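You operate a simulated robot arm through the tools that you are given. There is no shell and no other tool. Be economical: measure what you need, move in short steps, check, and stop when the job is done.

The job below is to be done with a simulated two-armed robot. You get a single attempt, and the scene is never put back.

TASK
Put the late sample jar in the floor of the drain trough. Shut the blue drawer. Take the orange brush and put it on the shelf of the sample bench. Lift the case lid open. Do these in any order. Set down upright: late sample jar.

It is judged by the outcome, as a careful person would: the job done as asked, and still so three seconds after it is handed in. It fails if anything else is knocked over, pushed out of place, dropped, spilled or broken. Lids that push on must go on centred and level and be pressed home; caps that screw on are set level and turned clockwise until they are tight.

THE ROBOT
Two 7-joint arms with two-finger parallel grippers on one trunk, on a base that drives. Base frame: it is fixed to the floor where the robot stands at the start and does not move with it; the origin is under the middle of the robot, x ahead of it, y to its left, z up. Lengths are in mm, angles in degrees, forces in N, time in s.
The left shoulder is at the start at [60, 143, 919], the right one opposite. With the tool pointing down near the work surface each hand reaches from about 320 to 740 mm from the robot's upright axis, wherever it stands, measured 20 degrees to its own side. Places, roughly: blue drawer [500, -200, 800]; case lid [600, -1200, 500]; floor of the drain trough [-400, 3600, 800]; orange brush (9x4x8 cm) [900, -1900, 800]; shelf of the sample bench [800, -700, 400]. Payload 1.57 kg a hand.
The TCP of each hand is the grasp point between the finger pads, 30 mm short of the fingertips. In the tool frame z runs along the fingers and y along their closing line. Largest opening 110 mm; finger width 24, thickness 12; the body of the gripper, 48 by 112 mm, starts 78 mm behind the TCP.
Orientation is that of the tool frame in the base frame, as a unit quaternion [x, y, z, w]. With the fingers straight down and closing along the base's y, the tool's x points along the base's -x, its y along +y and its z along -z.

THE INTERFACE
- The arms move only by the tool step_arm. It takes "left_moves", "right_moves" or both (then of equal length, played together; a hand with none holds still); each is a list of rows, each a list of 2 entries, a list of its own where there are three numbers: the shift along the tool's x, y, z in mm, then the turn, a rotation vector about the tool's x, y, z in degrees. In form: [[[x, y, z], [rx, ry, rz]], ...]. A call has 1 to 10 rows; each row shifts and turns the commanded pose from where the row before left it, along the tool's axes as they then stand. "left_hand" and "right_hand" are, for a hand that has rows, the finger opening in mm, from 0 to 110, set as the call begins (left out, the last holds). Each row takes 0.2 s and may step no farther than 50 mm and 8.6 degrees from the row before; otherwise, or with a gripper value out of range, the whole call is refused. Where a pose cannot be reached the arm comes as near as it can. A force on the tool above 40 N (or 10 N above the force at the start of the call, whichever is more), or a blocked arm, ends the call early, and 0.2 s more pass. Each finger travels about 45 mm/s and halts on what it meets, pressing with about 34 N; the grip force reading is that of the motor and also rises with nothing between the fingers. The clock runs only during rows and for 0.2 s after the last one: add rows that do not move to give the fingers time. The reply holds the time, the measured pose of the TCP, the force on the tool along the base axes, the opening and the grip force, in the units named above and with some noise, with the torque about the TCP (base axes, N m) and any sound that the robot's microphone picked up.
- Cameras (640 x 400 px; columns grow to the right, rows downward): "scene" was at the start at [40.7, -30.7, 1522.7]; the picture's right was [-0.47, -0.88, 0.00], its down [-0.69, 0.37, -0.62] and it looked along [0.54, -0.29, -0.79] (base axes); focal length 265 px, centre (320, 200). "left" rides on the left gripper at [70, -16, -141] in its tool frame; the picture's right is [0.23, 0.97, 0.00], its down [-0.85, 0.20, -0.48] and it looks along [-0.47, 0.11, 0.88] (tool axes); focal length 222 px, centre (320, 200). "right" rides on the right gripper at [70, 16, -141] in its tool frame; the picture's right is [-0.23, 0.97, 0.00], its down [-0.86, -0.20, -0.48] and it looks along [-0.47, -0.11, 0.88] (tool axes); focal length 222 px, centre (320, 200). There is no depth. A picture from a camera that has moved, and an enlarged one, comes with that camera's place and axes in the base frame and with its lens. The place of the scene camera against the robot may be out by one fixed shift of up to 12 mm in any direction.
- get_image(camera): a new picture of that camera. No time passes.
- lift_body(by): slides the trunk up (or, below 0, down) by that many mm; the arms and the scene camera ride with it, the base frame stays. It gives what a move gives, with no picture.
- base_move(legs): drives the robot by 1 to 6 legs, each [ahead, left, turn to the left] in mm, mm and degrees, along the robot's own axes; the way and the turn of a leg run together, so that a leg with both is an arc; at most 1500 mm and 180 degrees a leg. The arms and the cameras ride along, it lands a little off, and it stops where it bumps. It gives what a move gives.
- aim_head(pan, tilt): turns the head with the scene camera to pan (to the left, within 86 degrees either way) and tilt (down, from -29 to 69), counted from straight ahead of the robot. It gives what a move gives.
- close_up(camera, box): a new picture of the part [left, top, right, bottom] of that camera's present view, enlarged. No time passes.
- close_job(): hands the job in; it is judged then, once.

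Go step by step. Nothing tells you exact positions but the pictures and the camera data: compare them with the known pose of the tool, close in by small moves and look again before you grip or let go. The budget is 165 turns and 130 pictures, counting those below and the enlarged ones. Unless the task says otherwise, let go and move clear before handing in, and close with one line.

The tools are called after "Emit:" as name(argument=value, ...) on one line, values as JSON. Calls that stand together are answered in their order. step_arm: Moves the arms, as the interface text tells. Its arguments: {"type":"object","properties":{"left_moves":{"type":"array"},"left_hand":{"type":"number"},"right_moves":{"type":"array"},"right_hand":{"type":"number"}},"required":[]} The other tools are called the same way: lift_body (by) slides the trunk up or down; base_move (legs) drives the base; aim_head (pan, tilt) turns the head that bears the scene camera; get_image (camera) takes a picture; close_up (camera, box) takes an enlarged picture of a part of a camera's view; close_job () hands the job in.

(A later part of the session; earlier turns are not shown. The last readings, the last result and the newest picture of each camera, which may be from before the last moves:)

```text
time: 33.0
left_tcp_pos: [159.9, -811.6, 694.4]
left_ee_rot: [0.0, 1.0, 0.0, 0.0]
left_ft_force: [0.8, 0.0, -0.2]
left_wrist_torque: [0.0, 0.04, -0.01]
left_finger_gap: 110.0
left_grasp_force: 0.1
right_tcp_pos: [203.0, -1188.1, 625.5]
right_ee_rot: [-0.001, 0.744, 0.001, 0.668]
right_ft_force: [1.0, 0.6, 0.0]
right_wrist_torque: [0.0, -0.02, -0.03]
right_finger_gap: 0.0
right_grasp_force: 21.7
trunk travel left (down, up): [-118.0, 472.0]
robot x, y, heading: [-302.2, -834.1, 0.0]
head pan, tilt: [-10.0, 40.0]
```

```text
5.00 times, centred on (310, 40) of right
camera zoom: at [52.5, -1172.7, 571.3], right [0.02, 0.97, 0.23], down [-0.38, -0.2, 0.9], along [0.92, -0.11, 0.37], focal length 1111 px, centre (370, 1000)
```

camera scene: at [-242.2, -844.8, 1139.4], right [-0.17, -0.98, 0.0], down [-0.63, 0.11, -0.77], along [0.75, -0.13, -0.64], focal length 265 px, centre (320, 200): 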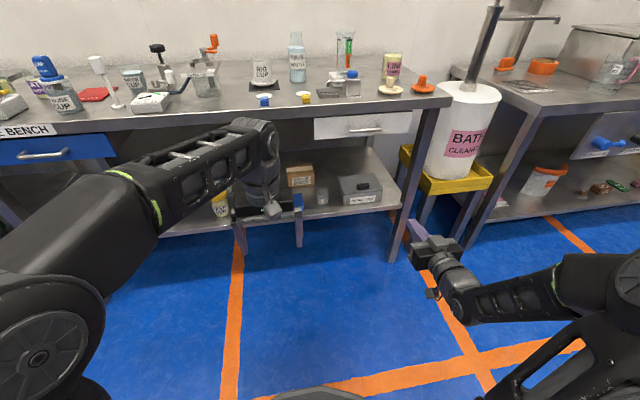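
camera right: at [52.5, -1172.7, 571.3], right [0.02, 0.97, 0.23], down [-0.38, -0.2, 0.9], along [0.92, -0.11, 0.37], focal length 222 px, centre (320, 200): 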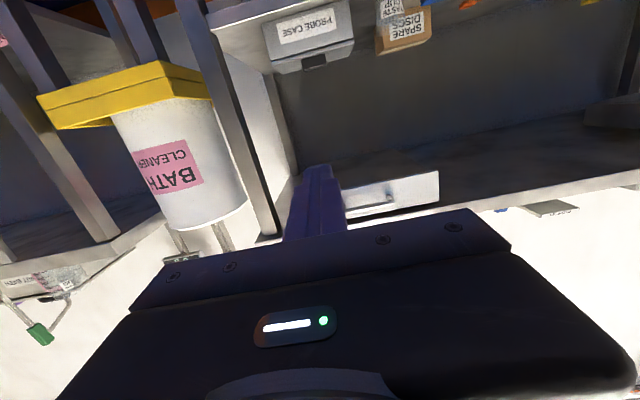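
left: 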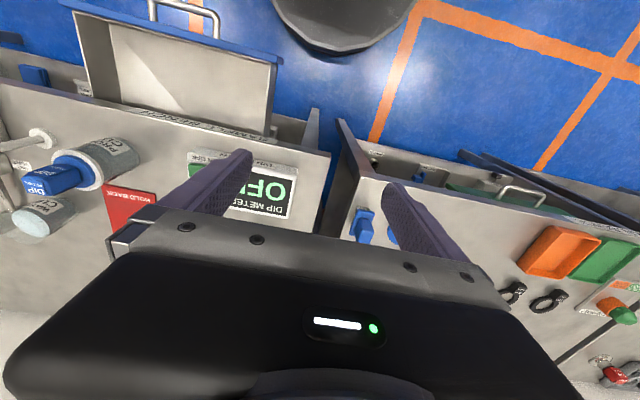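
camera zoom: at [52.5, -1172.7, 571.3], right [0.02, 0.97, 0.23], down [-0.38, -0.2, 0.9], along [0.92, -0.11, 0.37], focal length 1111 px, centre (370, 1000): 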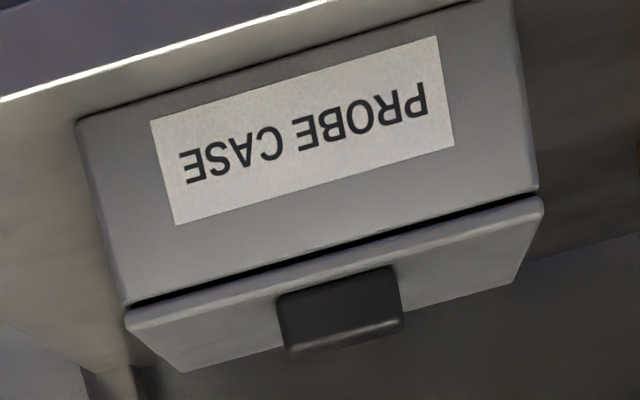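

The case has a knob on top of the lid near its front (≈ x 590, y −1175, z 480), hinge at the back (≈ x 690). I prepare the left hand horizontally too (for holding the lid later), keep it low, and set the right hand at a gentle downward pitch.

Emit:
step_arm(left_moves=[[[0, 0, 0], [0, -8.5, 0]], [[0, 0, 0], [0, -8.5, 0]], [[0, 0, 0], [0, -8.5, 0]], [[0, 0, 0], [0, -8.5, 0]], [[0, 0, 0], [0, -8.5, 0]], [[0, 0, 0], [0, -8.5, 0]], [[0, 0, 0], [0, -8.5, 0]], [[0, 0, 0], [0, -8.5, 0]], [[0, 0, 0], [0, -8.5, 0]], [[0, 0, 0], [0, -8.5, 0]]], left_hand=0)

Emit:
step_arm(right_moves=[[[30, 0, 0], [0, 7, 0]], [[20, 0, 0], [0, 7, 0]], [[0, 0, 0], [0, 0, 0]], [[0, 0, 0], [0, 0, 0]], [[0, 0, 0], [0, 0, 0]], [[0, 0, 0], [0, 0, 0]], [[0, 0, 0], [0, 0, 0]]], right_hand=110)

Emit:
get_image(camera="scene")

```text
time: 35.2
left_tcp_pos: [169.1, -821.9, 698.0]
left_ee_rot: [-0.001, 0.737, 0.001, 0.676]
left_ft_force: [-0.8, -0.2, 0.7]
left_wrist_torque: [-0.01, 0.03, -0.01]
left_finger_gap: 0.0
left_grasp_force: 20.7
left hand out of reach, approached as far as the arm can: row 10
right_tcp_pos: [203.0, -1187.2, 624.7]
right_ee_rot: [-0.001, 0.744, 0.002, 0.668]
right_ft_force: [0.2, 0.4, 0.1]
right_wrist_torque: [-0.01, 0.01, -0.04]
right_finger_gap: 0.0
right_grasp_force: 21.5
trunk travel left (down, up): [-118.0, 472.0]
robot x, y, heading: [-300.1, -834.5, -0.2]
head pan, tilt: [-10.0, 40.0]
```

```text
time: 36.8
left_tcp_pos: [169.8, -822.5, 697.9]
left_ee_rot: [-0.001, 0.737, 0.001, 0.675]
left_ft_force: [0.8, -0.3, 0.4]
left_wrist_torque: [-0.02, -0.01, -0.02]
left_finger_gap: 0.3
left_grasp_force: 20.8
right_tcp_pos: [195.5, -1188.0, 576.5]
right_ee_rot: [-0.001, 0.82, 0.001, 0.572]
right_ft_force: [-0.4, 0.3, -0.4]
right_wrist_torque: [0.0, 0.0, 0.0]
right_finger_gap: 110.0
right_grasp_force: 0.0
trunk travel left (down, up): [-118.0, 472.0]
robot x, y, heading: [-298.7, -832.7, 0.3]
head pan, tilt: [-10.0, 40.0]
```

```text
91 pictures are left
camera scene: at [-242.2, -844.8, 1139.4], right [-0.17, -0.98, 0.0], down [-0.63, 0.11, -0.77], along [0.75, -0.13, -0.64], focal length 265 px, centre (320, 200)
```

scene: 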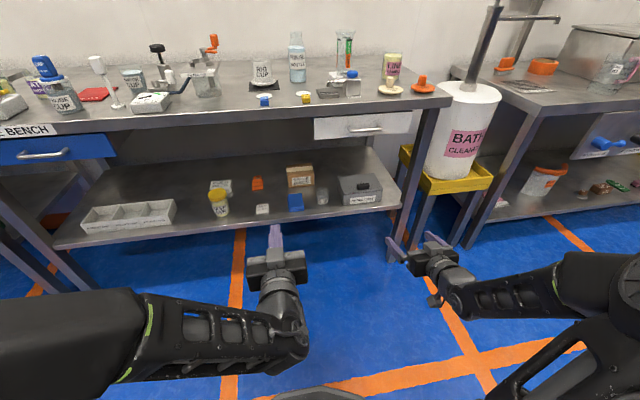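

Emit:
base_move(legs=[[270, 0, 0]])

Emit:
get_image(camera="scene")

Emit:
get_image(camera="right")

```text
time: 38.8
left_tcp_pos: [441.5, -820.7, 697.9]
left_ee_rot: [-0.001, 0.738, 0.001, 0.675]
left_ft_force: [0.9, 0.2, -0.2]
left_wrist_torque: [0.0, -0.03, -0.02]
left_finger_gap: 0.0
left_grasp_force: 21.4
right_tcp_pos: [466.8, -1187.7, 575.3]
right_ee_rot: [-0.001, 0.821, 0.002, 0.571]
right_ft_force: [0.3, 0.5, 0.0]
right_wrist_torque: [0.0, 0.0, 0.02]
right_finger_gap: 110.4
right_grasp_force: 0.0
trunk travel left (down, up): [-118.0, 472.0]
robot x, y, heading: [-27.0, -834.7, 0.2]
head pan, tilt: [-10.0, 40.0]
```

```text
90 pictures are left
camera scene: at [29.0, -844.4, 1139.4], right [-0.17, -0.99, 0.0], down [-0.63, 0.11, -0.77], along [0.75, -0.13, -0.64], focal length 265 px, centre (320, 200)
```

scene: 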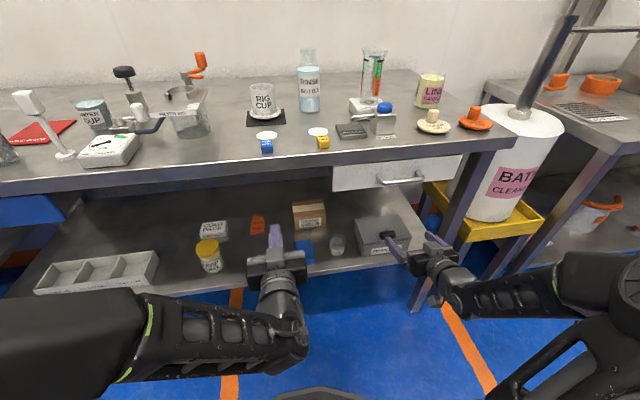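

```text
89 pictures are left
camera right: at [308.7, -1171.7, 559.5], right [0.07, 0.97, 0.21], down [-0.15, -0.2, 0.97], along [0.99, -0.1, 0.13], focal length 222 px, centre (320, 200)
```

right: 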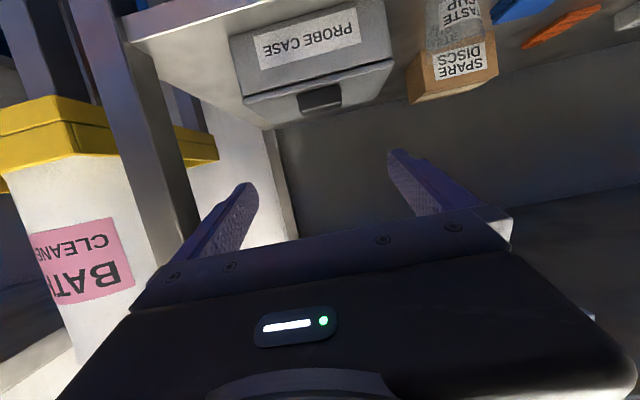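

Emit:
step_arm(right_moves=[[[18, 8, 0], [0, 0, 0]], [[18, 8, 0], [0, 0, 0]], [[0, 0, 35], [0, 0, 0]], [[0, 0, 35], [0, 0, 0]], [[0, 0, 20], [0, 0, 0]]])

Emit:
get_image(camera="right")

Emit:
close_up(camera="scene", box=[320, 180, 480, 280])

```text
time: 40.0
left_tcp_pos: [440.2, -820.7, 697.1]
left_ee_rot: [-0.001, 0.737, 0.001, 0.676]
left_ft_force: [-0.3, -0.9, -0.1]
left_wrist_torque: [0.01, -0.01, 0.02]
left_finger_gap: 0.0
left_grasp_force: 21.3
right_tcp_pos: [547.6, -1176.1, 509.1]
right_ee_rot: [-0.002, 0.82, 0.003, 0.572]
right_ft_force: [-0.9, -0.3, 1.0]
right_wrist_torque: [0.0, 0.02, -0.01]
right_finger_gap: 110.1
right_grasp_force: 0.0
right hand out of reach, approached as far as the arm can: row 1, 2
trunk travel left (down, up): [-118.0, 472.0]
robot x, y, heading: [-29.2, -837.2, 0.0]
head pan, tilt: [-10.0, 40.0]
```

```text
88 pictures are left
camera right: at [389.9, -1161.2, 493.2], right [0.07, 0.97, 0.21], down [-0.15, -0.2, 0.97], along [0.99, -0.1, 0.13], focal length 222 px, centre (320, 200)
```

right: 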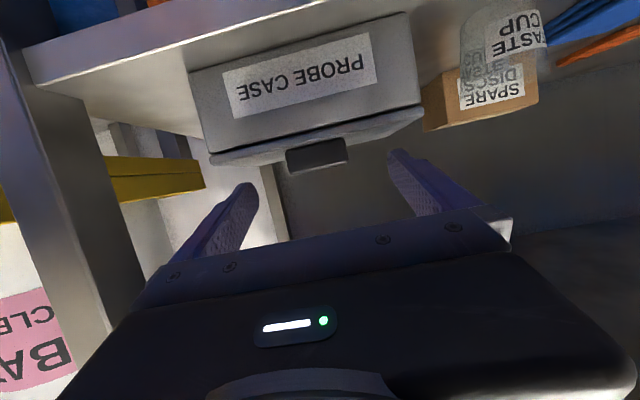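

```text
4.00 times, centred on (400, 230) of scene
camera zoom: at [29.0, -844.4, 1139.4], right [-0.17, -0.99, 0.0], down [-0.63, 0.11, -0.77], along [0.75, -0.13, -0.64], focal length 1059 px, centre (0, 80)
```

zoom: 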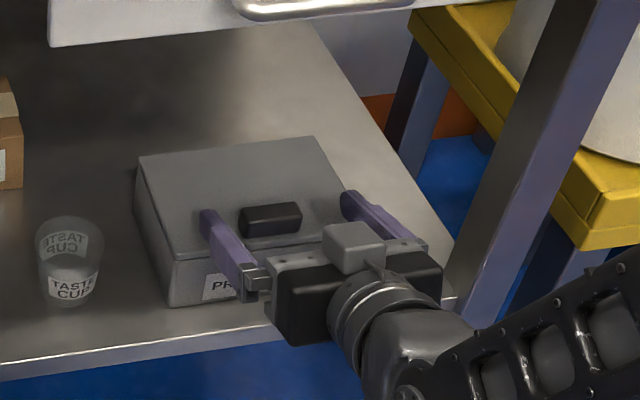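

Emit:
step_arm(right_moves=[[[3, 0, 17], [0, 0, 0]], [[0, 0, 17], [0, 0, 0]]])

Emit:
get_image(camera="right")

Emit:
close_up(camera="scene", box=[340, 200, 440, 262])

```text
time: 40.5
left_tcp_pos: [440.6, -820.1, 697.8]
left_ee_rot: [-0.001, 0.737, 0.001, 0.676]
left_ft_force: [-0.9, 0.8, -0.5]
left_wrist_torque: [0.01, -0.04, -0.01]
left_finger_gap: 0.0
left_grasp_force: 21.4
right_tcp_pos: [577.9, -1176.5, 495.9]
right_ee_rot: [-0.002, 0.821, 0.002, 0.571]
right_ft_force: [-1.1, 0.5, -0.4]
right_wrist_torque: [0.02, 0.03, 0.02]
right_finger_gap: 110.0
right_grasp_force: 0.0
trunk travel left (down, up): [-118.0, 472.0]
robot x, y, heading: [-29.3, -833.9, 0.1]
head pan, tilt: [-10.0, 40.0]
```

```text
86 pictures are left
camera right: at [420.3, -1161.4, 478.8], right [0.07, 0.97, 0.21], down [-0.15, -0.2, 0.97], along [0.99, -0.1, 0.13], focal length 222 px, centre (320, 200)
```

right: 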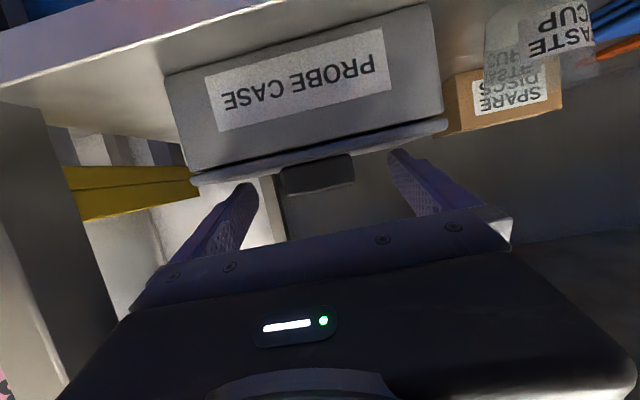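

```text
6.40 times, centred on (390, 231) of scene
camera zoom: at [29.0, -844.4, 1139.4], right [-0.17, -0.99, 0.0], down [-0.63, 0.11, -0.77], along [0.75, -0.13, -0.64], focal length 1694 px, centre (-128, 2)
```

zoom: 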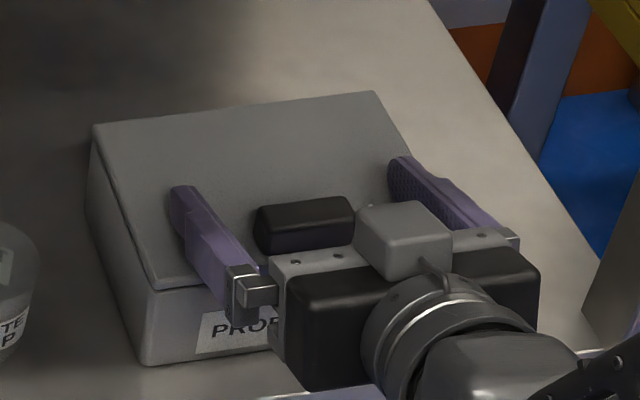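

Knob is between the fingers. Closing the grip.

Emit:
step_arm(right_moves=[[[0, 0, 0], [0, 0, 0]], [[0, 0, 0], [0, 0, 0]], [[0, 0, 0], [0, 0, 0]], [[0, 0, 0], [0, 0, 0]], [[0, 0, 0], [0, 0, 0]]], right_hand=35)

Emit:
get_image(camera="right")

Emit:
close_up(camera="scene", box=[340, 200, 440, 262])

```text
time: 41.8
left_tcp_pos: [441.0, -818.7, 698.9]
left_ee_rot: [-0.002, 0.738, 0.002, 0.675]
left_ft_force: [0.2, -1.1, 0.7]
left_wrist_torque: [-0.03, -0.03, 0.0]
left_finger_gap: 0.0
left_grasp_force: 21.0
right_tcp_pos: [579.0, -1176.2, 494.2]
right_ee_rot: [-0.003, 0.821, 0.003, 0.571]
right_ft_force: [-1.5, 6.0, 0.1]
right_wrist_torque: [0.02, 0.03, -0.14]
right_finger_gap: 49.7
right_grasp_force: 26.9
trunk travel left (down, up): [-118.0, 472.0]
robot x, y, heading: [-27.7, -836.3, 0.3]
head pan, tilt: [-10.0, 40.0]
```

```text
84 pictures are left
camera right: at [420.2, -1160.4, 478.8], right [0.07, 0.97, 0.21], down [-0.15, -0.2, 0.97], along [0.99, -0.1, 0.13], focal length 222 px, centre (320, 200)
```

right: 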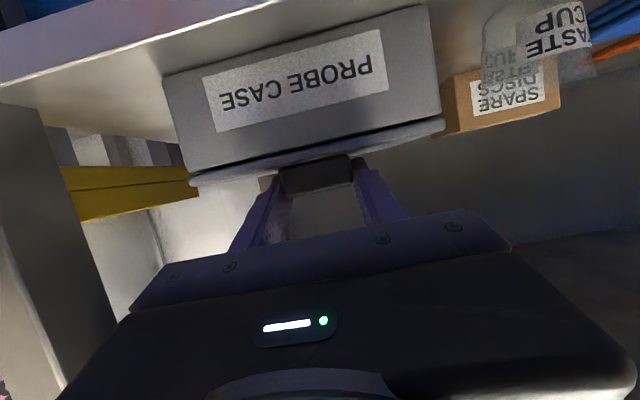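

```text
6.40 times, centred on (390, 231) of scene
camera zoom: at [29.1, -844.1, 1139.4], right [-0.17, -0.99, 0.0], down [-0.63, 0.11, -0.77], along [0.75, -0.13, -0.64], focal length 1694 px, centre (-128, 2)
```

zoom: 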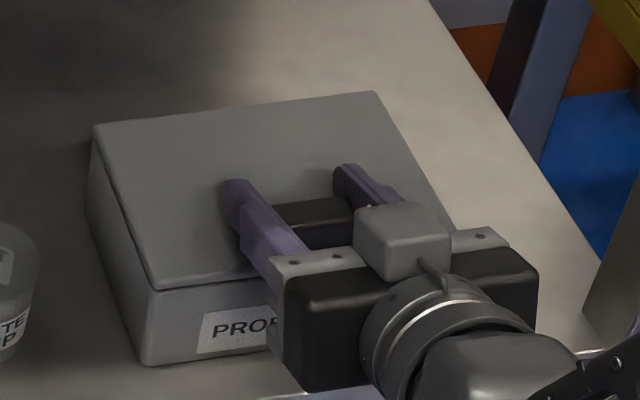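

Knob gripped (49.7 mm). I lift it along an arc about the rear hinge, first about 20–30°.

Emit:
step_arm(right_moves=[[[-8.3, 0, -0.9], [0, 0, 0]], [[-8.4, 0, -0.9], [0, 0, 0]], [[-8.4, 0, 0.6], [0, 0, 0]], [[-8.3, 0, 0.6], [0, 0, 0]]])

Emit:
close_up(camera="scene", box=[340, 190, 440, 252])

```text
time: 42.8
left_tcp_pos: [440.6, -820.9, 695.8]
left_ee_rot: [-0.002, 0.737, 0.002, 0.676]
left_ft_force: [1.1, 0.5, -0.1]
left_wrist_torque: [0.0, 0.01, 0.01]
left_finger_gap: 0.1
left_grasp_force: 21.6
right_tcp_pos: [589.2, -1174.3, 526.2]
right_ee_rot: [-0.002, 0.821, 0.002, 0.571]
right_ft_force: [-8.4, 10.4, -9.0]
right_wrist_torque: [0.01, 1.36, -0.51]
right_finger_gap: 49.8
right_grasp_force: 45.0
trunk travel left (down, up): [-118.0, 472.0]
robot x, y, heading: [-29.0, -836.8, 0.1]
head pan, tilt: [-10.0, 40.0]
```

```text
6.40 times, centred on (390, 221) of scene
camera zoom: at [29.4, -844.2, 1139.3], right [-0.17, -0.99, 0.0], down [-0.63, 0.11, -0.77], along [0.75, -0.13, -0.64], focal length 1694 px, centre (-128, 66)
```

zoom: 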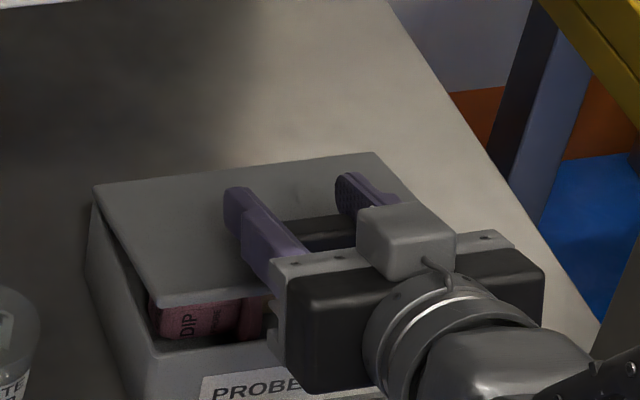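

Emit:
step_arm(right_moves=[[[-8.6, 0, 2.3], [0, 1.7, 0]], [[-8.6, 0, 2.3], [0, 1.7, 0]], [[-8.5, 0, 3.0], [0, 1.7, 0]], [[-8.5, 0, 3.0], [0, 1.7, 0]]])

Emit:
close_up(camera="scene", box=[300, 160, 460, 260])

```text
time: 43.8
left_tcp_pos: [442.1, -820.3, 696.8]
left_ee_rot: [-0.002, 0.737, 0.002, 0.676]
left_ft_force: [-0.2, 0.3, 0.0]
left_wrist_torque: [0.01, -0.02, -0.02]
left_finger_gap: 0.0
left_grasp_force: 20.8
right_tcp_pos: [611.7, -1174.9, 553.5]
right_ee_rot: [-0.002, 0.854, 0.002, 0.521]
right_ft_force: [-12.7, 12.2, -5.4]
right_wrist_torque: [0.05, 1.38, -0.37]
right_finger_gap: 49.7
right_grasp_force: 44.9
trunk travel left (down, up): [-118.0, 472.0]
robot x, y, heading: [-28.0, -831.5, 0.0]
head pan, tilt: [-10.0, 40.0]
```

```text
4.00 times, centred on (380, 210) of scene
camera zoom: at [29.1, -844.0, 1139.3], right [-0.17, -0.99, 0.0], down [-0.63, 0.11, -0.77], along [0.75, -0.13, -0.64], focal length 1059 px, centre (80, 160)
```

zoom: 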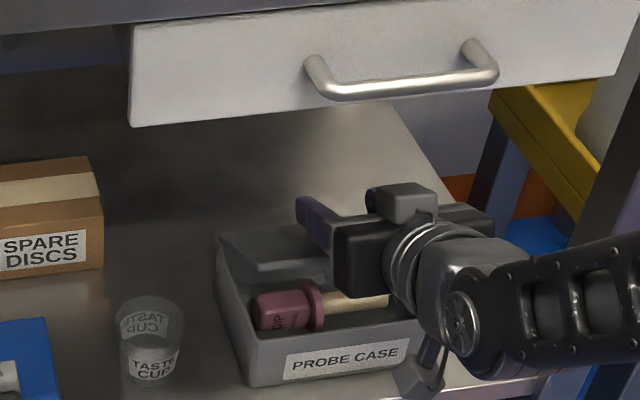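

Emit:
step_arm(right_moves=[[[-8.1, 0, 3.9], [0, 1.7, 0]], [[-8.1, 0, 3.9], [0, 1.7, 0]], [[-8.2, 0, 4.5], [0, 3, 0]]])

Emit:
get_image(camera="scene")

Emit:
get_image(camera="right")

```text
time: 44.5
left_tcp_pos: [440.4, -818.6, 698.1]
left_ee_rot: [-0.002, 0.738, 0.001, 0.675]
left_ft_force: [0.0, -0.4, -0.4]
left_wrist_torque: [-0.01, 0.01, -0.01]
left_finger_gap: 0.0
left_grasp_force: 21.6
right_tcp_pos: [634.2, -1176.2, 569.6]
right_ee_rot: [-0.003, 0.881, 0.002, 0.473]
right_ft_force: [-12.5, 13.4, -2.4]
right_wrist_torque: [0.06, 1.36, -0.32]
right_finger_gap: 49.7
right_grasp_force: 45.1
trunk travel left (down, up): [-118.0, 472.0]
robot x, y, heading: [-29.2, -835.6, 0.0]
head pan, tilt: [-10.0, 40.0]
```

```text
80 pictures are left
camera scene: at [28.8, -843.7, 1139.4], right [-0.17, -0.99, 0.0], down [-0.63, 0.11, -0.77], along [0.75, -0.13, -0.64], focal length 265 px, centre (320, 200)
```

scene: 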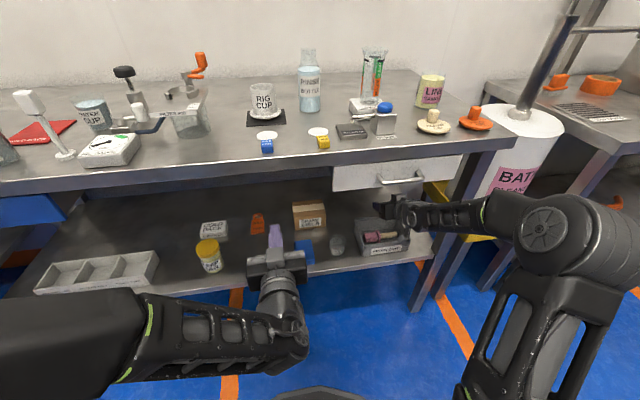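

```text
79 pictures are left
camera right: at [475.9, -1160.4, 589.5], right [0.12, 0.97, 0.19], down [0.08, -0.2, 0.98], along [0.99, -0.1, -0.1], focal length 222 px, centre (320, 200)
```

right: 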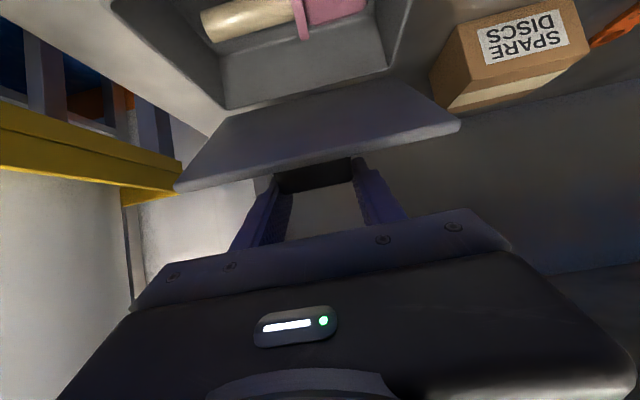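

The lid is at ~55° held by the right hand. I bring the closed left hand under the lid from the left to push it further: first lower and move sideways in front of the shelf.

Emit:
step_arm(left_moves=[[[48, 0, 0], [0, 0, 0]], [[48, 0, 0], [0, 0, 0]], [[48, 0, 0], [0, 0, 0]], [[46, 0, 0], [0, 0, 0]], [[0, -49, 0], [0, 0, 0]], [[0, -49, 0], [0, 0, 0]], [[0, -49, 0], [0, 0, 0]], [[0, -49, 0], [0, 0, 0]], [[0, 0, 0], [8, 0, 0]], [[0, 0, 0], [8, 0, 0]]])

Emit:
get_image(camera="scene")

Emit:
get_image(camera="left")

```text
time: 46.8
left_tcp_pos: [455.1, -1048.7, 552.4]
left_ee_rot: [0.093, 0.731, -0.102, 0.669]
left_ft_force: [-0.4, -0.6, 0.1]
left_wrist_torque: [0.0, 0.0, 0.01]
left_finger_gap: 0.1
left_grasp_force: 21.1
left hand out of reach, approached as far as the arm can: row 1, 3, 4
right_tcp_pos: [635.8, -1175.1, 569.6]
right_ee_rot: [-0.002, 0.88, 0.002, 0.474]
right_ft_force: [-3.2, 19.4, -3.6]
right_wrist_torque: [-0.33, 0.53, -0.84]
right_finger_gap: 49.3
right_grasp_force: 45.1
trunk travel left (down, up): [-118.0, 472.0]
robot x, y, heading: [-30.5, -831.8, 0.1]
head pan, tilt: [-10.0, 40.0]
```

```text
78 pictures are left
camera scene: at [29.3, -843.5, 1139.3], right [-0.17, -0.99, 0.0], down [-0.63, 0.11, -0.77], along [0.75, -0.13, -0.64], focal length 265 px, centre (320, 200)
```

scene: 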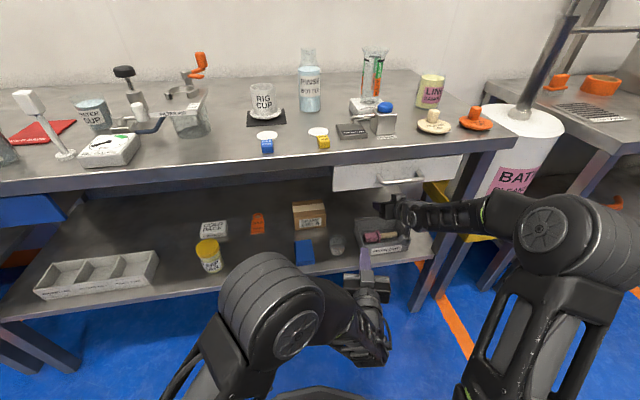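

```text
77 pictures are left
camera left: at [308.1, -1024.9, 494.0], right [0.25, 0.94, -0.25], down [-0.33, 0.32, 0.89], along [0.91, -0.14, 0.39], focal length 222 px, centre (320, 200)
```

left: 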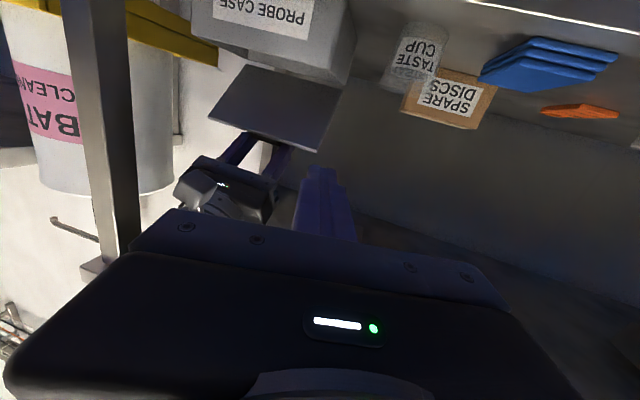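

Emit:
step_arm(left_moves=[[[16, -8.5, 0], [0, 0, 0]], [[16, -8.5, 0], [0, 0, 0]], [[0, 0, 30], [0, 0, 0]], [[0, 0, 30], [0, 0, 0]], [[0, 0, 30], [0, 0, 0]]])

Emit:
close_up(camera="scene", box=[290, 160, 450, 260])

Emit:
get_image(camera="left")

```text
time: 48.0
left_tcp_pos: [533.0, -1088.7, 512.6]
left_ee_rot: [0.093, 0.73, -0.102, 0.669]
left_ft_force: [-0.4, -0.6, 0.7]
left_wrist_torque: [0.01, -0.01, 0.01]
left_finger_gap: 0.2
left_grasp_force: 21.2
right_tcp_pos: [633.9, -1174.8, 570.5]
right_ee_rot: [-0.003, 0.88, 0.002, 0.474]
right_ft_force: [-0.5, 21.1, -3.3]
right_wrist_torque: [-0.02, 0.17, -0.44]
right_finger_gap: 49.5
right_grasp_force: 45.3
trunk travel left (down, up): [-118.0, 472.0]
robot x, y, heading: [-29.5, -834.5, 0.0]
head pan, tilt: [-10.0, 40.0]
```

```text
4.00 times, centred on (370, 210) of scene
camera zoom: at [29.5, -843.4, 1139.4], right [-0.17, -0.99, 0.0], down [-0.63, 0.11, -0.77], along [0.75, -0.13, -0.64], focal length 1059 px, centre (120, 160)
```

zoom: 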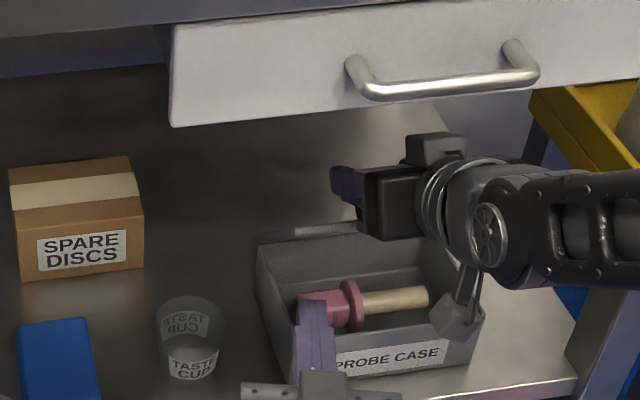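

```text
75 pictures are left
camera left: at [387.0, -1065.8, 454.8], right [0.24, 0.94, -0.25], down [-0.33, 0.32, 0.89], along [0.91, -0.13, 0.39], focal length 222 px, centre (320, 200)
```

left: 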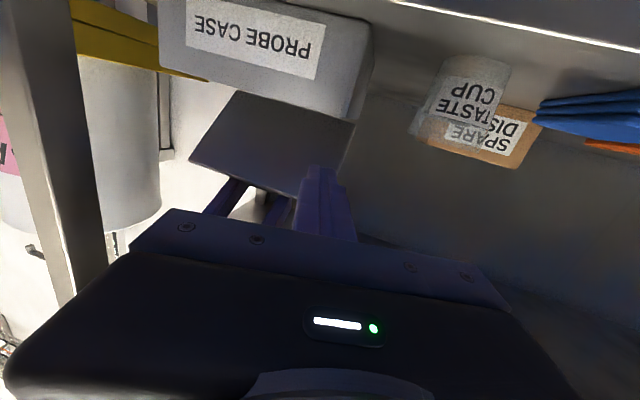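

Emit:
step_arm(left_moves=[[[0, 0, 25], [0, 0, 0]], [[0, 0, 25], [0, 0, 0]], [[0, 0, 15], [0, 0, 0]]])

Emit:
get_image(camera="left")

Emit:
close_up(camera="scene", box=[290, 160, 450, 260])

```text
time: 48.8
left_tcp_pos: [595.3, -1107.5, 505.8]
left_ee_rot: [0.093, 0.731, -0.102, 0.668]
left_ft_force: [-0.1, 0.4, -0.4]
left_wrist_torque: [-0.02, 0.03, -0.02]
left_finger_gap: 0.0
left_grasp_force: 21.3
right_tcp_pos: [635.8, -1175.6, 570.5]
right_ee_rot: [-0.003, 0.881, 0.003, 0.474]
right_ft_force: [1.1, 20.9, -2.6]
right_wrist_torque: [0.05, 0.08, -0.37]
right_finger_gap: 49.7
right_grasp_force: 44.7
trunk travel left (down, up): [-118.0, 472.0]
robot x, y, heading: [-30.4, -830.7, 0.3]
head pan, tilt: [-10.0, 40.0]
```

```text
74 pictures are left
camera left: at [449.1, -1083.7, 449.2], right [0.24, 0.94, -0.25], down [-0.33, 0.32, 0.89], along [0.91, -0.13, 0.39], focal length 222 px, centre (320, 200)
```

left: 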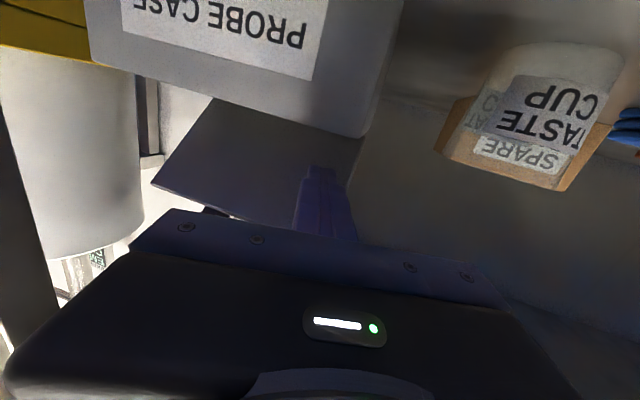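

```text
4.00 times, centred on (370, 210) of scene
camera zoom: at [29.5, -843.4, 1139.4], right [-0.17, -0.99, 0.0], down [-0.63, 0.11, -0.77], along [0.75, -0.13, -0.64], focal length 1059 px, centre (120, 160)
```

zoom: 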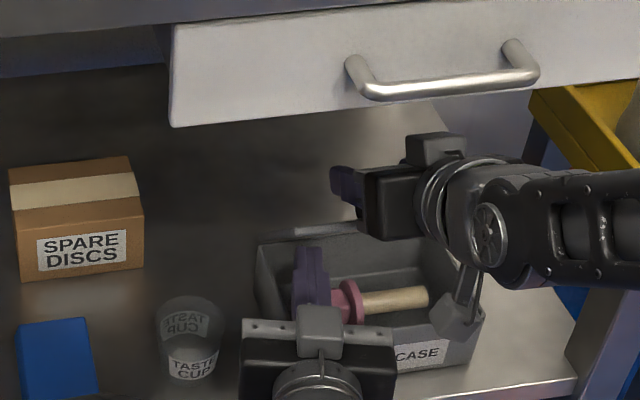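

Emit:
step_arm(left_moves=[[[0, 0, 8], [0, 0, 0]], [[0, 0, 8], [0, 0, 0]], [[-5, 0, 5], [0, 0, 0]]])

Emit:
step_arm(right_moves=[[[0, 0, 0], [0, 0, 0]], [[0, 0, 0], [0, 0, 0]], [[0, 0, 0], [0, 0, 0]], [[0, 0, 0], [0, 0, 0]]], right_hand=85)

Emit:
get_image(camera="left")

Emit:
get_image(camera="right")

```text
time: 49.5
left_tcp_pos: [608.4, -1113.2, 501.8]
left_ee_rot: [0.095, 0.734, -0.102, 0.665]
left_ft_force: [-0.8, 0.6, -1.2]
left_wrist_torque: [0.01, 0.02, 0.06]
left_finger_gap: 0.3
left_grasp_force: 21.1
right_tcp_pos: [635.4, -1174.4, 569.9]
right_ee_rot: [-0.004, 0.881, 0.003, 0.473]
right_ft_force: [0.0, 1.4, 0.3]
right_wrist_torque: [-0.13, 0.07, 0.1]
right_finger_gap: 49.5
right_grasp_force: 45.2
trunk travel left (down, up): [-118.0, 472.0]
robot x, y, heading: [-25.2, -834.2, 0.2]
head pan, tilt: [-10.0, 40.0]
stopped in row 3 (left hand): the force on the tool passed its limit (the readings are from after the stop); the commanded pose is now the measured one
```

```text
time: 50.5
left_tcp_pos: [607.7, -1114.0, 502.2]
left_ee_rot: [0.096, 0.734, -0.102, 0.665]
left_ft_force: [-0.7, 0.3, -1.1]
left_wrist_torque: [-0.03, 0.02, 0.05]
left_finger_gap: 0.0
left_grasp_force: 21.5
right_tcp_pos: [635.6, -1176.4, 569.6]
right_ee_rot: [-0.003, 0.88, 0.003, 0.475]
right_ft_force: [0.1, 0.3, -0.2]
right_wrist_torque: [-0.01, -0.05, 0.0]
right_finger_gap: 85.2
right_grasp_force: 0.0
trunk travel left (down, up): [-118.0, 472.0]
robot x, y, heading: [-31.0, -830.4, 0.2]
head pan, tilt: [-10.0, 40.0]
```

```text
72 pictures are left
camera left: at [461.0, -1089.0, 445.3], right [0.25, 0.94, -0.25], down [-0.32, 0.32, 0.89], along [0.92, -0.14, 0.38], focal length 222 px, centre (320, 200)
```

left: 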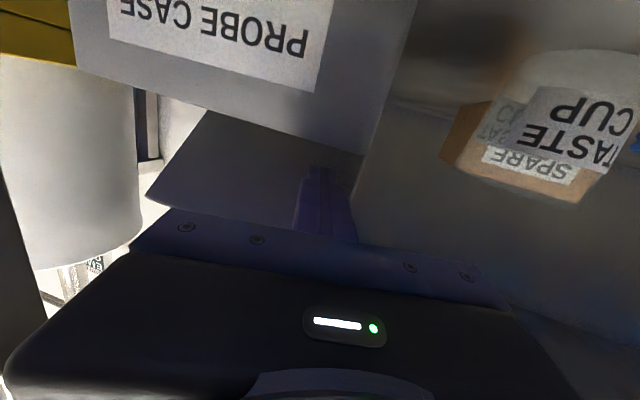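

```text
71 pictures are left
camera right: at [476.7, -1160.9, 589.3], right [0.12, 0.97, 0.19], down [0.07, -0.2, 0.98], along [0.99, -0.1, -0.09], focal length 222 px, centre (320, 200)
```

right: 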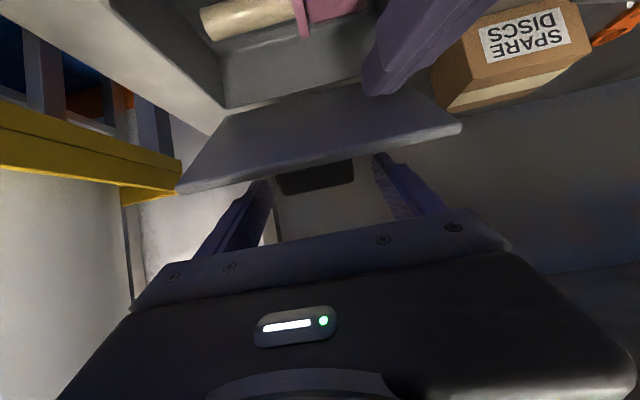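

The lid stays up with the right hand open. I retract the right hand straight back.

Emit:
step_arm(right_moves=[[[22, 0, -33], [0, 0, 0]], [[22, 0, -33], [0, 0, 0]], [[22, 0, -33], [0, 0, 0]], [[22, 0, -33], [0, 0, 0]]])

Emit:
close_up(camera="scene", box=[290, 160, 450, 260])

```text
time: 51.5
left_tcp_pos: [608.5, -1114.5, 502.4]
left_ee_rot: [0.094, 0.734, -0.101, 0.665]
left_ft_force: [-2.7, -0.2, 0.8]
left_wrist_torque: [0.01, -0.03, -0.02]
left_finger_gap: 0.0
left_grasp_force: 21.3
right_tcp_pos: [475.0, -1176.4, 567.9]
right_ee_rot: [-0.002, 0.881, 0.002, 0.474]
right_ft_force: [1.0, -0.2, -0.4]
right_wrist_torque: [-0.03, -0.02, 0.01]
right_finger_gap: 85.3
right_grasp_force: 0.2
trunk travel left (down, up): [-118.0, 472.0]
robot x, y, heading: [-31.5, -837.0, 0.1]
head pan, tilt: [-10.0, 40.0]
```

```text
4.00 times, centred on (370, 210) of scene
camera zoom: at [29.1, -844.3, 1139.3], right [-0.17, -0.99, 0.0], down [-0.63, 0.11, -0.77], along [0.75, -0.13, -0.64], focal length 1059 px, centre (120, 160)
```

zoom: 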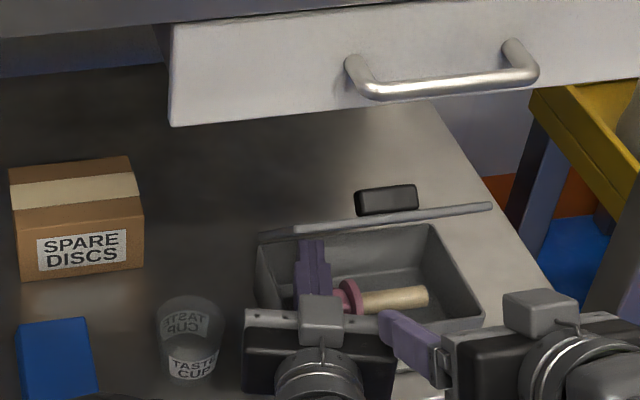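

Now the left finger pushes the lid up and back.

Emit:
step_arm(left_moves=[[[-8, 2.5, 8], [0, 0, 0]], [[-8, 2.5, 8], [0, 0, 0]], [[-8, 2.5, 8], [0, 0, 0]], [[-6, 2.5, 8], [0, 0, 0]], [[-4, 2.5, 8], [0, 0, 0]]])

Emit:
close_up(camera="scene", box=[290, 160, 450, 260])

```text
time: 52.3
left_tcp_pos: [631.7, -1114.1, 513.1]
left_ee_rot: [0.102, 0.738, -0.101, 0.66]
left_ft_force: [0.3, 0.4, -0.2]
left_wrist_torque: [0.04, -0.03, 0.01]
left_finger_gap: 0.3
left_grasp_force: 21.8
right_tcp_pos: [481.0, -1177.3, 577.4]
right_ee_rot: [-0.003, 0.874, 0.003, 0.486]
right_ft_force: [-0.5, 0.2, 0.3]
right_wrist_torque: [0.02, 0.0, 0.02]
right_finger_gap: 84.9
right_grasp_force: 0.1
trunk travel left (down, up): [-118.0, 472.0]
robot x, y, heading: [-31.5, -839.1, 0.3]
head pan, tilt: [-10.0, 40.0]
stopped in row 4 (left hand): the force on the tool passed its limit (the readings are from after the stop); the commanded pose is now the measured one
```

```text
4.00 times, centred on (370, 210) of scene
camera zoom: at [28.8, -844.2, 1139.3], right [-0.17, -0.99, 0.0], down [-0.63, 0.11, -0.77], along [0.75, -0.13, -0.64], focal length 1059 px, centre (120, 160)
```

zoom: 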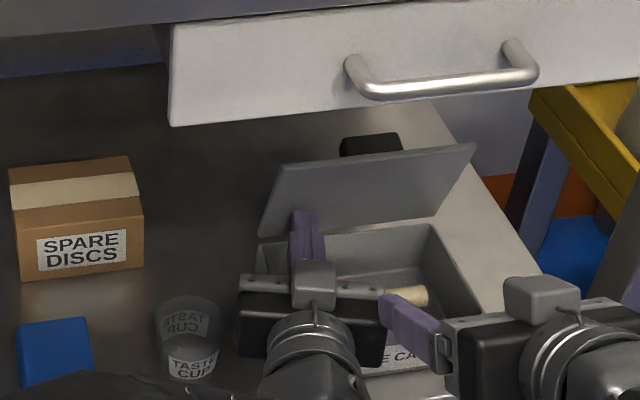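

The lid is past ~80°, but the left hand touched the right one. I withdraw the right hand up and back.

Emit:
step_arm(right_moves=[[[-6, -10, -15], [0, 0, 0]], [[5, -15, -35], [0, 0, 0]], [[5, -15, -40], [0, 0, 0]], [[5, -10, -40], [0, 0, 0]]])

Emit:
get_image(camera="scene")

```text
time: 53.3
left_tcp_pos: [630.6, -1113.6, 512.3]
left_ee_rot: [0.102, 0.737, -0.1, 0.66]
left_ft_force: [-0.3, 0.7, -0.4]
left_wrist_torque: [-0.02, -0.03, 0.0]
left_finger_gap: 0.0
left_grasp_force: 21.5
right_tcp_pos: [365.4, -1227.6, 640.5]
right_ee_rot: [-0.001, 0.874, 0.002, 0.485]
right_ft_force: [-0.1, 0.2, -0.4]
right_wrist_torque: [0.01, 0.0, 0.01]
right_finger_gap: 85.2
right_grasp_force: 0.0
trunk travel left (down, up): [-118.0, 472.0]
robot x, y, heading: [-30.6, -838.4, -0.0]
head pan, tilt: [-10.0, 40.0]
```

```text
68 pictures are left
camera scene: at [29.0, -844.4, 1139.3], right [-0.17, -0.99, 0.0], down [-0.63, 0.11, -0.77], along [0.75, -0.13, -0.64], focal length 265 px, centre (320, 200)
```

scene: 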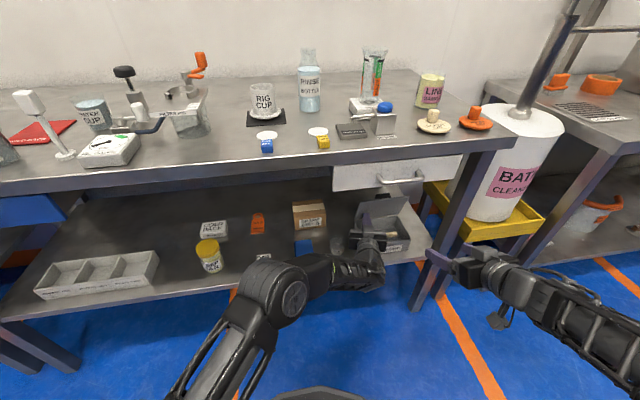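

Right hand is clear. Continue pushing the lid back with the left finger.

Emit:
step_arm(left_moves=[[[-8, 2.5, 8], [0, 0, 0]], [[-8, 2.5, 8], [0, 0, 0]], [[-6, 2.5, 8], [0, 0, 0]], [[-4, 2.5, 8], [0, 0, 0]]])

Emit:
close_up(camera="scene", box=[290, 160, 450, 260])

```text
time: 54.3
left_tcp_pos: [661.8, -1114.4, 533.7]
left_ee_rot: [0.103, 0.74, -0.1, 0.657]
left_ft_force: [-19.2, 8.3, 7.8]
left_wrist_torque: [0.12, 0.08, 0.3]
left_finger_gap: 0.0
left_grasp_force: 21.3
right_tcp_pos: [364.6, -1226.3, 640.1]
right_ee_rot: [-0.003, 0.874, 0.003, 0.487]
right_ft_force: [-0.7, -0.3, -0.8]
right_wrist_torque: [-0.03, -0.03, 0.0]
right_finger_gap: 84.8
right_grasp_force: 0.1
trunk travel left (down, up): [-118.0, 472.0]
robot x, y, heading: [-31.1, -831.0, 0.5]
head pan, tilt: [-10.0, 40.0]
stopped in row 4 (left hand): the force on the tool passed its limit (the readings are from after the stop); the commanded pose is now the measured one
```

```text
4.00 times, centred on (370, 210) of scene
camera zoom: at [26.4, -843.0, 1139.6], right [-0.17, -0.99, 0.0], down [-0.63, 0.11, -0.77], along [0.76, -0.13, -0.64], focal length 1059 px, centre (120, 160)
```

zoom: 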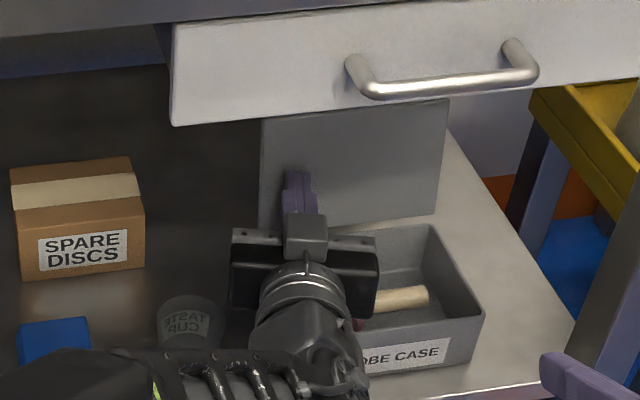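

The lid has hit its stop, past vertical. I withdraw the left hand and check that it stays.

Emit:
step_arm(left_moves=[[[0, 0, -40], [0, 0, 0]], [[0, 0, -40], [0, 0, 0]], [[0, 0, -40], [0, 0, 0]], [[0, 0, -40], [0, 0, 0]], [[0, 0, -40], [0, 0, 0]], [[0, 0, -30], [0, 0, 0]]])

Emit:
close_up(camera="scene", box=[240, 140, 460, 277])

```text
time: 55.7
left_tcp_pos: [444.2, -1048.4, 558.3]
left_ee_rot: [0.102, 0.74, -0.1, 0.657]
left_ft_force: [0.3, 0.4, 0.7]
left_wrist_torque: [-0.02, 0.02, -0.03]
left_finger_gap: 0.0
left_grasp_force: 20.9
right_tcp_pos: [366.2, -1227.8, 639.2]
right_ee_rot: [-0.003, 0.874, 0.002, 0.486]
right_ft_force: [0.4, -0.3, 0.0]
right_wrist_torque: [-0.03, -0.02, 0.03]
right_finger_gap: 84.5
right_grasp_force: 0.0
trunk travel left (down, up): [-118.0, 472.0]
robot x, y, heading: [-29.5, -835.4, 0.3]
head pan, tilt: [-10.0, 40.0]
```

```text
2.91 times, centred on (350, 208) of scene
camera zoom: at [28.5, -843.8, 1139.3], right [-0.17, -0.99, 0.0], down [-0.63, 0.11, -0.77], along [0.75, -0.13, -0.64], focal length 770 px, centre (233, 175)
```

zoom: 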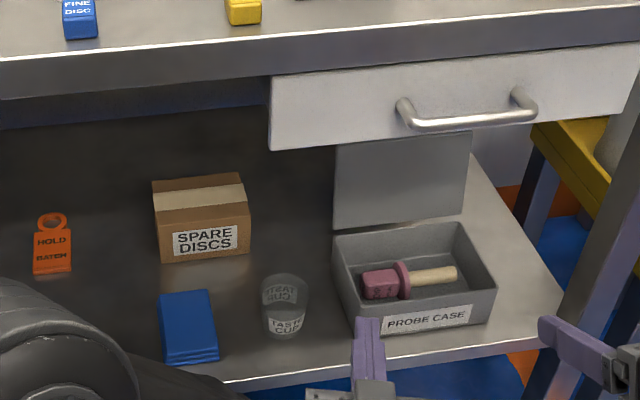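

The lid stays open. Next the brush: I back off, raise the trunk and drive right.

Emit:
base_move(legs=[[-250, 0, 0], [0, -750, 0]])

Emit:
lift_body(by=400)

Emit:
aim_head(pan=-10, tilt=35)

Emit:
get_image(camera="scene")

```text
time: 61.2
left_tcp_pos: [193.1, -1801.6, 560.2]
left_ee_rot: [0.106, 0.74, -0.103, 0.657]
left_ft_force: [0.3, 0.2, 1.1]
left_wrist_torque: [0.0, 0.0, -0.02]
left_finger_gap: 0.0
left_grasp_force: 21.4
right_tcp_pos: [113.3, -1980.5, 639.3]
right_ee_rot: [0.0, 0.874, 0.001, 0.485]
right_ft_force: [-1.5, -0.1, 0.1]
right_wrist_torque: [0.01, 0.02, -0.01]
right_finger_gap: 84.9
right_grasp_force: 0.0
trunk travel left (down, up): [-118.0, 472.0]
robot x, y, heading: [-277.5, -1584.5, -0.1]
head pan, tilt: [-10.0, 40.0]
```

```text
time: 65.0
left_tcp_pos: [193.5, -1801.5, 959.4]
left_ee_rot: [0.105, 0.74, -0.102, 0.656]
left_ft_force: [-0.4, 0.1, 1.0]
left_wrist_torque: [0.02, 0.02, -0.01]
left_finger_gap: 0.2
left_grasp_force: 21.8
right_tcp_pos: [114.3, -1981.5, 1040.1]
right_ee_rot: [0.0, 0.874, 0.0, 0.485]
right_ft_force: [0.5, 0.8, -0.7]
right_wrist_torque: [-0.02, 0.0, -0.01]
right_finger_gap: 84.9
right_grasp_force: 0.0
trunk travel left (down, up): [-518.0, 72.0]
robot x, y, heading: [-281.5, -1581.4, -0.4]
head pan, tilt: [-10.0, 40.0]
```

```text
time: 65.7
left_tcp_pos: [193.9, -1803.6, 958.5]
left_ee_rot: [0.106, 0.74, -0.103, 0.656]
left_ft_force: [0.5, 0.1, 0.8]
left_wrist_torque: [-0.02, 0.01, 0.0]
left_finger_gap: 0.0
left_grasp_force: 21.4
right_tcp_pos: [113.7, -1980.6, 1039.7]
right_ee_rot: [-0.001, 0.874, 0.001, 0.485]
right_ft_force: [1.2, -0.8, -0.2]
right_wrist_torque: [0.04, 0.0, 0.01]
right_finger_gap: 84.9
right_grasp_force: 0.1
trunk travel left (down, up): [-518.0, 72.0]
robot x, y, heading: [-278.3, -1585.0, -0.2]
head pan, tilt: [-10.0, 35.0]
```

```text
65 pictures are left
camera scene: at [-218.7, -1595.1, 1546.9], right [-0.18, -0.98, 0.0], down [-0.56, 0.1, -0.82], along [0.81, -0.14, -0.57], focal length 265 px, centre (320, 200)
```

scene: 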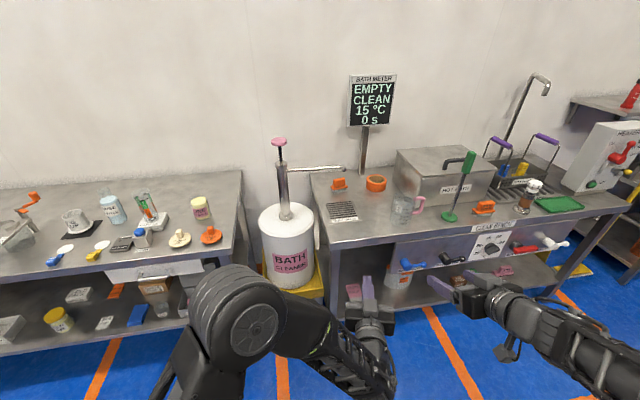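

Emit:
close_up(camera="scene", box=[310, 150, 550, 300])

Emit:
step_arm(left_moves=[[[0, 45, -10], [0, 0, 0]], [[0, 45, -10], [0, 0, 0]], [[0, 45, -10], [-8, 0, 0]], [[0, 45, 0], [-8, 0, 0]], [[0, 45, 0], [0, 0, 0]], [[0, 45, 0], [0, 0, 0]], [[0, 40, 0], [0, 0, 0]]])

```text
2.67 times, centred on (430, 225) of scene
camera zoom: at [-218.7, -1595.1, 1546.9], right [-0.18, -0.98, 0.0], down [-0.56, 0.1, -0.82], along [0.81, -0.14, -0.57], focal length 706 px, centre (27, 133)
```

zoom: 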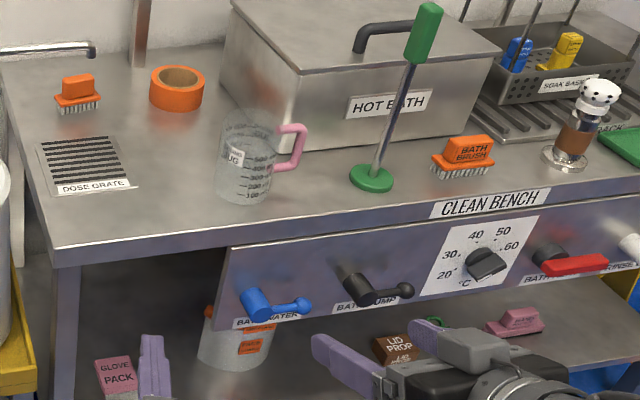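

```text
time: 67.3
left_tcp_pos: [236.5, -1502.5, 962.3]
left_ee_rot: [0.013, 0.749, 0.002, 0.663]
left_ft_force: [0.3, -0.7, 0.7]
left_wrist_torque: [-0.01, -0.01, -0.03]
left_finger_gap: 0.0
left_grasp_force: 21.0
left hand out of reach, approached as far as the arm can: row 6, 7
right_tcp_pos: [112.4, -1980.7, 1039.7]
right_ee_rot: [-0.001, 0.874, 0.0, 0.486]
right_ft_force: [0.2, -0.4, 0.2]
right_wrist_torque: [-0.02, 0.01, -0.01]
right_finger_gap: 84.8
right_grasp_force: 0.0
trunk travel left (down, up): [-518.0, 72.0]
robot x, y, heading: [-278.8, -1583.5, -0.2]
head pan, tilt: [-10.0, 35.0]
```

The unlabelled small orange brush is at about (904, −1893), bottom z≈790; the pump's spout tip hangs nearby at about (708, −1864, 1028), so I'll come in low from the right. First I park the left arm in a compact tool-down pose.

Emit:
step_arm(left_moves=[[[0, 0, 0], [0, 8.3, 0]], [[0, 0, 0], [0, 8.3, 0]], [[0, 0, 0], [0, 8.3, 0]], [[0, 0, 0], [0, 8.3, 0]], [[0, 0, 0], [0, 8.3, 0]], [[0, 0, 0], [0, 8.3, 0]], [[0, 0, 0], [0, 8.3, 0]], [[0, 0, 0], [0, 8.3, 0]], [[0, 0, 0], [0, 8.3, 0]], [[0, 0, 0], [0, 7.3, 0]]])

Emit:
step_arm(left_moves=[[[30, 25, -25], [0, 0, 0]], [[30, 25, -25], [0, 0, 0]], [[30, 25, -25], [0, 0, 0]], [[30, 25, -25], [0, 0, 0]]])

Emit:
step_arm(right_moves=[[[0, 0, 40], [0, -8.4, 0]], [[0, 0, 40], [0, -8.4, 0]], [[0, 0, 40], [0, 0, 0]], [[0, 0, 40], [0, 0, 0]]], right_hand=100)

```text
time: 69.5
left_tcp_pos: [236.8, -1504.1, 964.2]
left_ee_rot: [0.01, 1.0, 0.009, 0.01]
left_ft_force: [-0.7, 0.0, 0.2]
left_wrist_torque: [0.04, 0.05, 0.04]
left_finger_gap: 0.0
left_grasp_force: 20.8
right_tcp_pos: [114.3, -1981.4, 1038.9]
right_ee_rot: [-0.001, 0.874, 0.002, 0.486]
right_ft_force: [0.2, -0.4, -0.3]
right_wrist_torque: [0.02, -0.02, 0.03]
right_finger_gap: 85.1
right_grasp_force: 0.0
trunk travel left (down, up): [-518.0, 72.0]
robot x, y, heading: [-281.0, -1585.6, -0.2]
head pan, tilt: [-10.0, 35.0]
```

```text
time: 70.5
left_tcp_pos: [114.4, -1403.6, 1063.4]
left_ee_rot: [0.01, 1.0, 0.01, 0.012]
left_ft_force: [-0.1, -0.3, -0.1]
left_wrist_torque: [-0.03, -0.03, 0.01]
left_finger_gap: 0.0
left_grasp_force: 21.4
right_tcp_pos: [113.4, -1980.3, 1040.0]
right_ee_rot: [0.001, 0.874, 0.0, 0.486]
right_ft_force: [-0.5, -0.1, -0.1]
right_wrist_torque: [-0.02, 0.0, 0.01]
right_finger_gap: 84.9
right_grasp_force: 0.2
trunk travel left (down, up): [-518.0, 72.0]
robot x, y, heading: [-278.5, -1583.7, -0.2]
head pan, tilt: [-10.0, 35.0]
```

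```text
time: 71.5
left_tcp_pos: [116.7, -1404.7, 1062.1]
left_ee_rot: [0.008, 1.0, 0.01, 0.01]
left_ft_force: [0.5, 0.0, 0.2]
left_wrist_torque: [-0.02, 0.01, -0.02]
left_finger_gap: 0.0
left_grasp_force: 21.2
right_tcp_pos: [265.7, -1984.9, 980.8]
right_ee_rot: [0.002, 0.794, -0.001, 0.608]
right_ft_force: [0.4, -0.3, -0.8]
right_wrist_torque: [0.0, -0.02, 0.0]
right_finger_gap: 99.8
right_grasp_force: 0.1
right hand out of reach, approached as far as the arm can: row 1
trunk travel left (down, up): [-518.0, 72.0]
robot x, y, heading: [-281.6, -1587.7, 0.1]
head pan, tilt: [-10.0, 35.0]
```

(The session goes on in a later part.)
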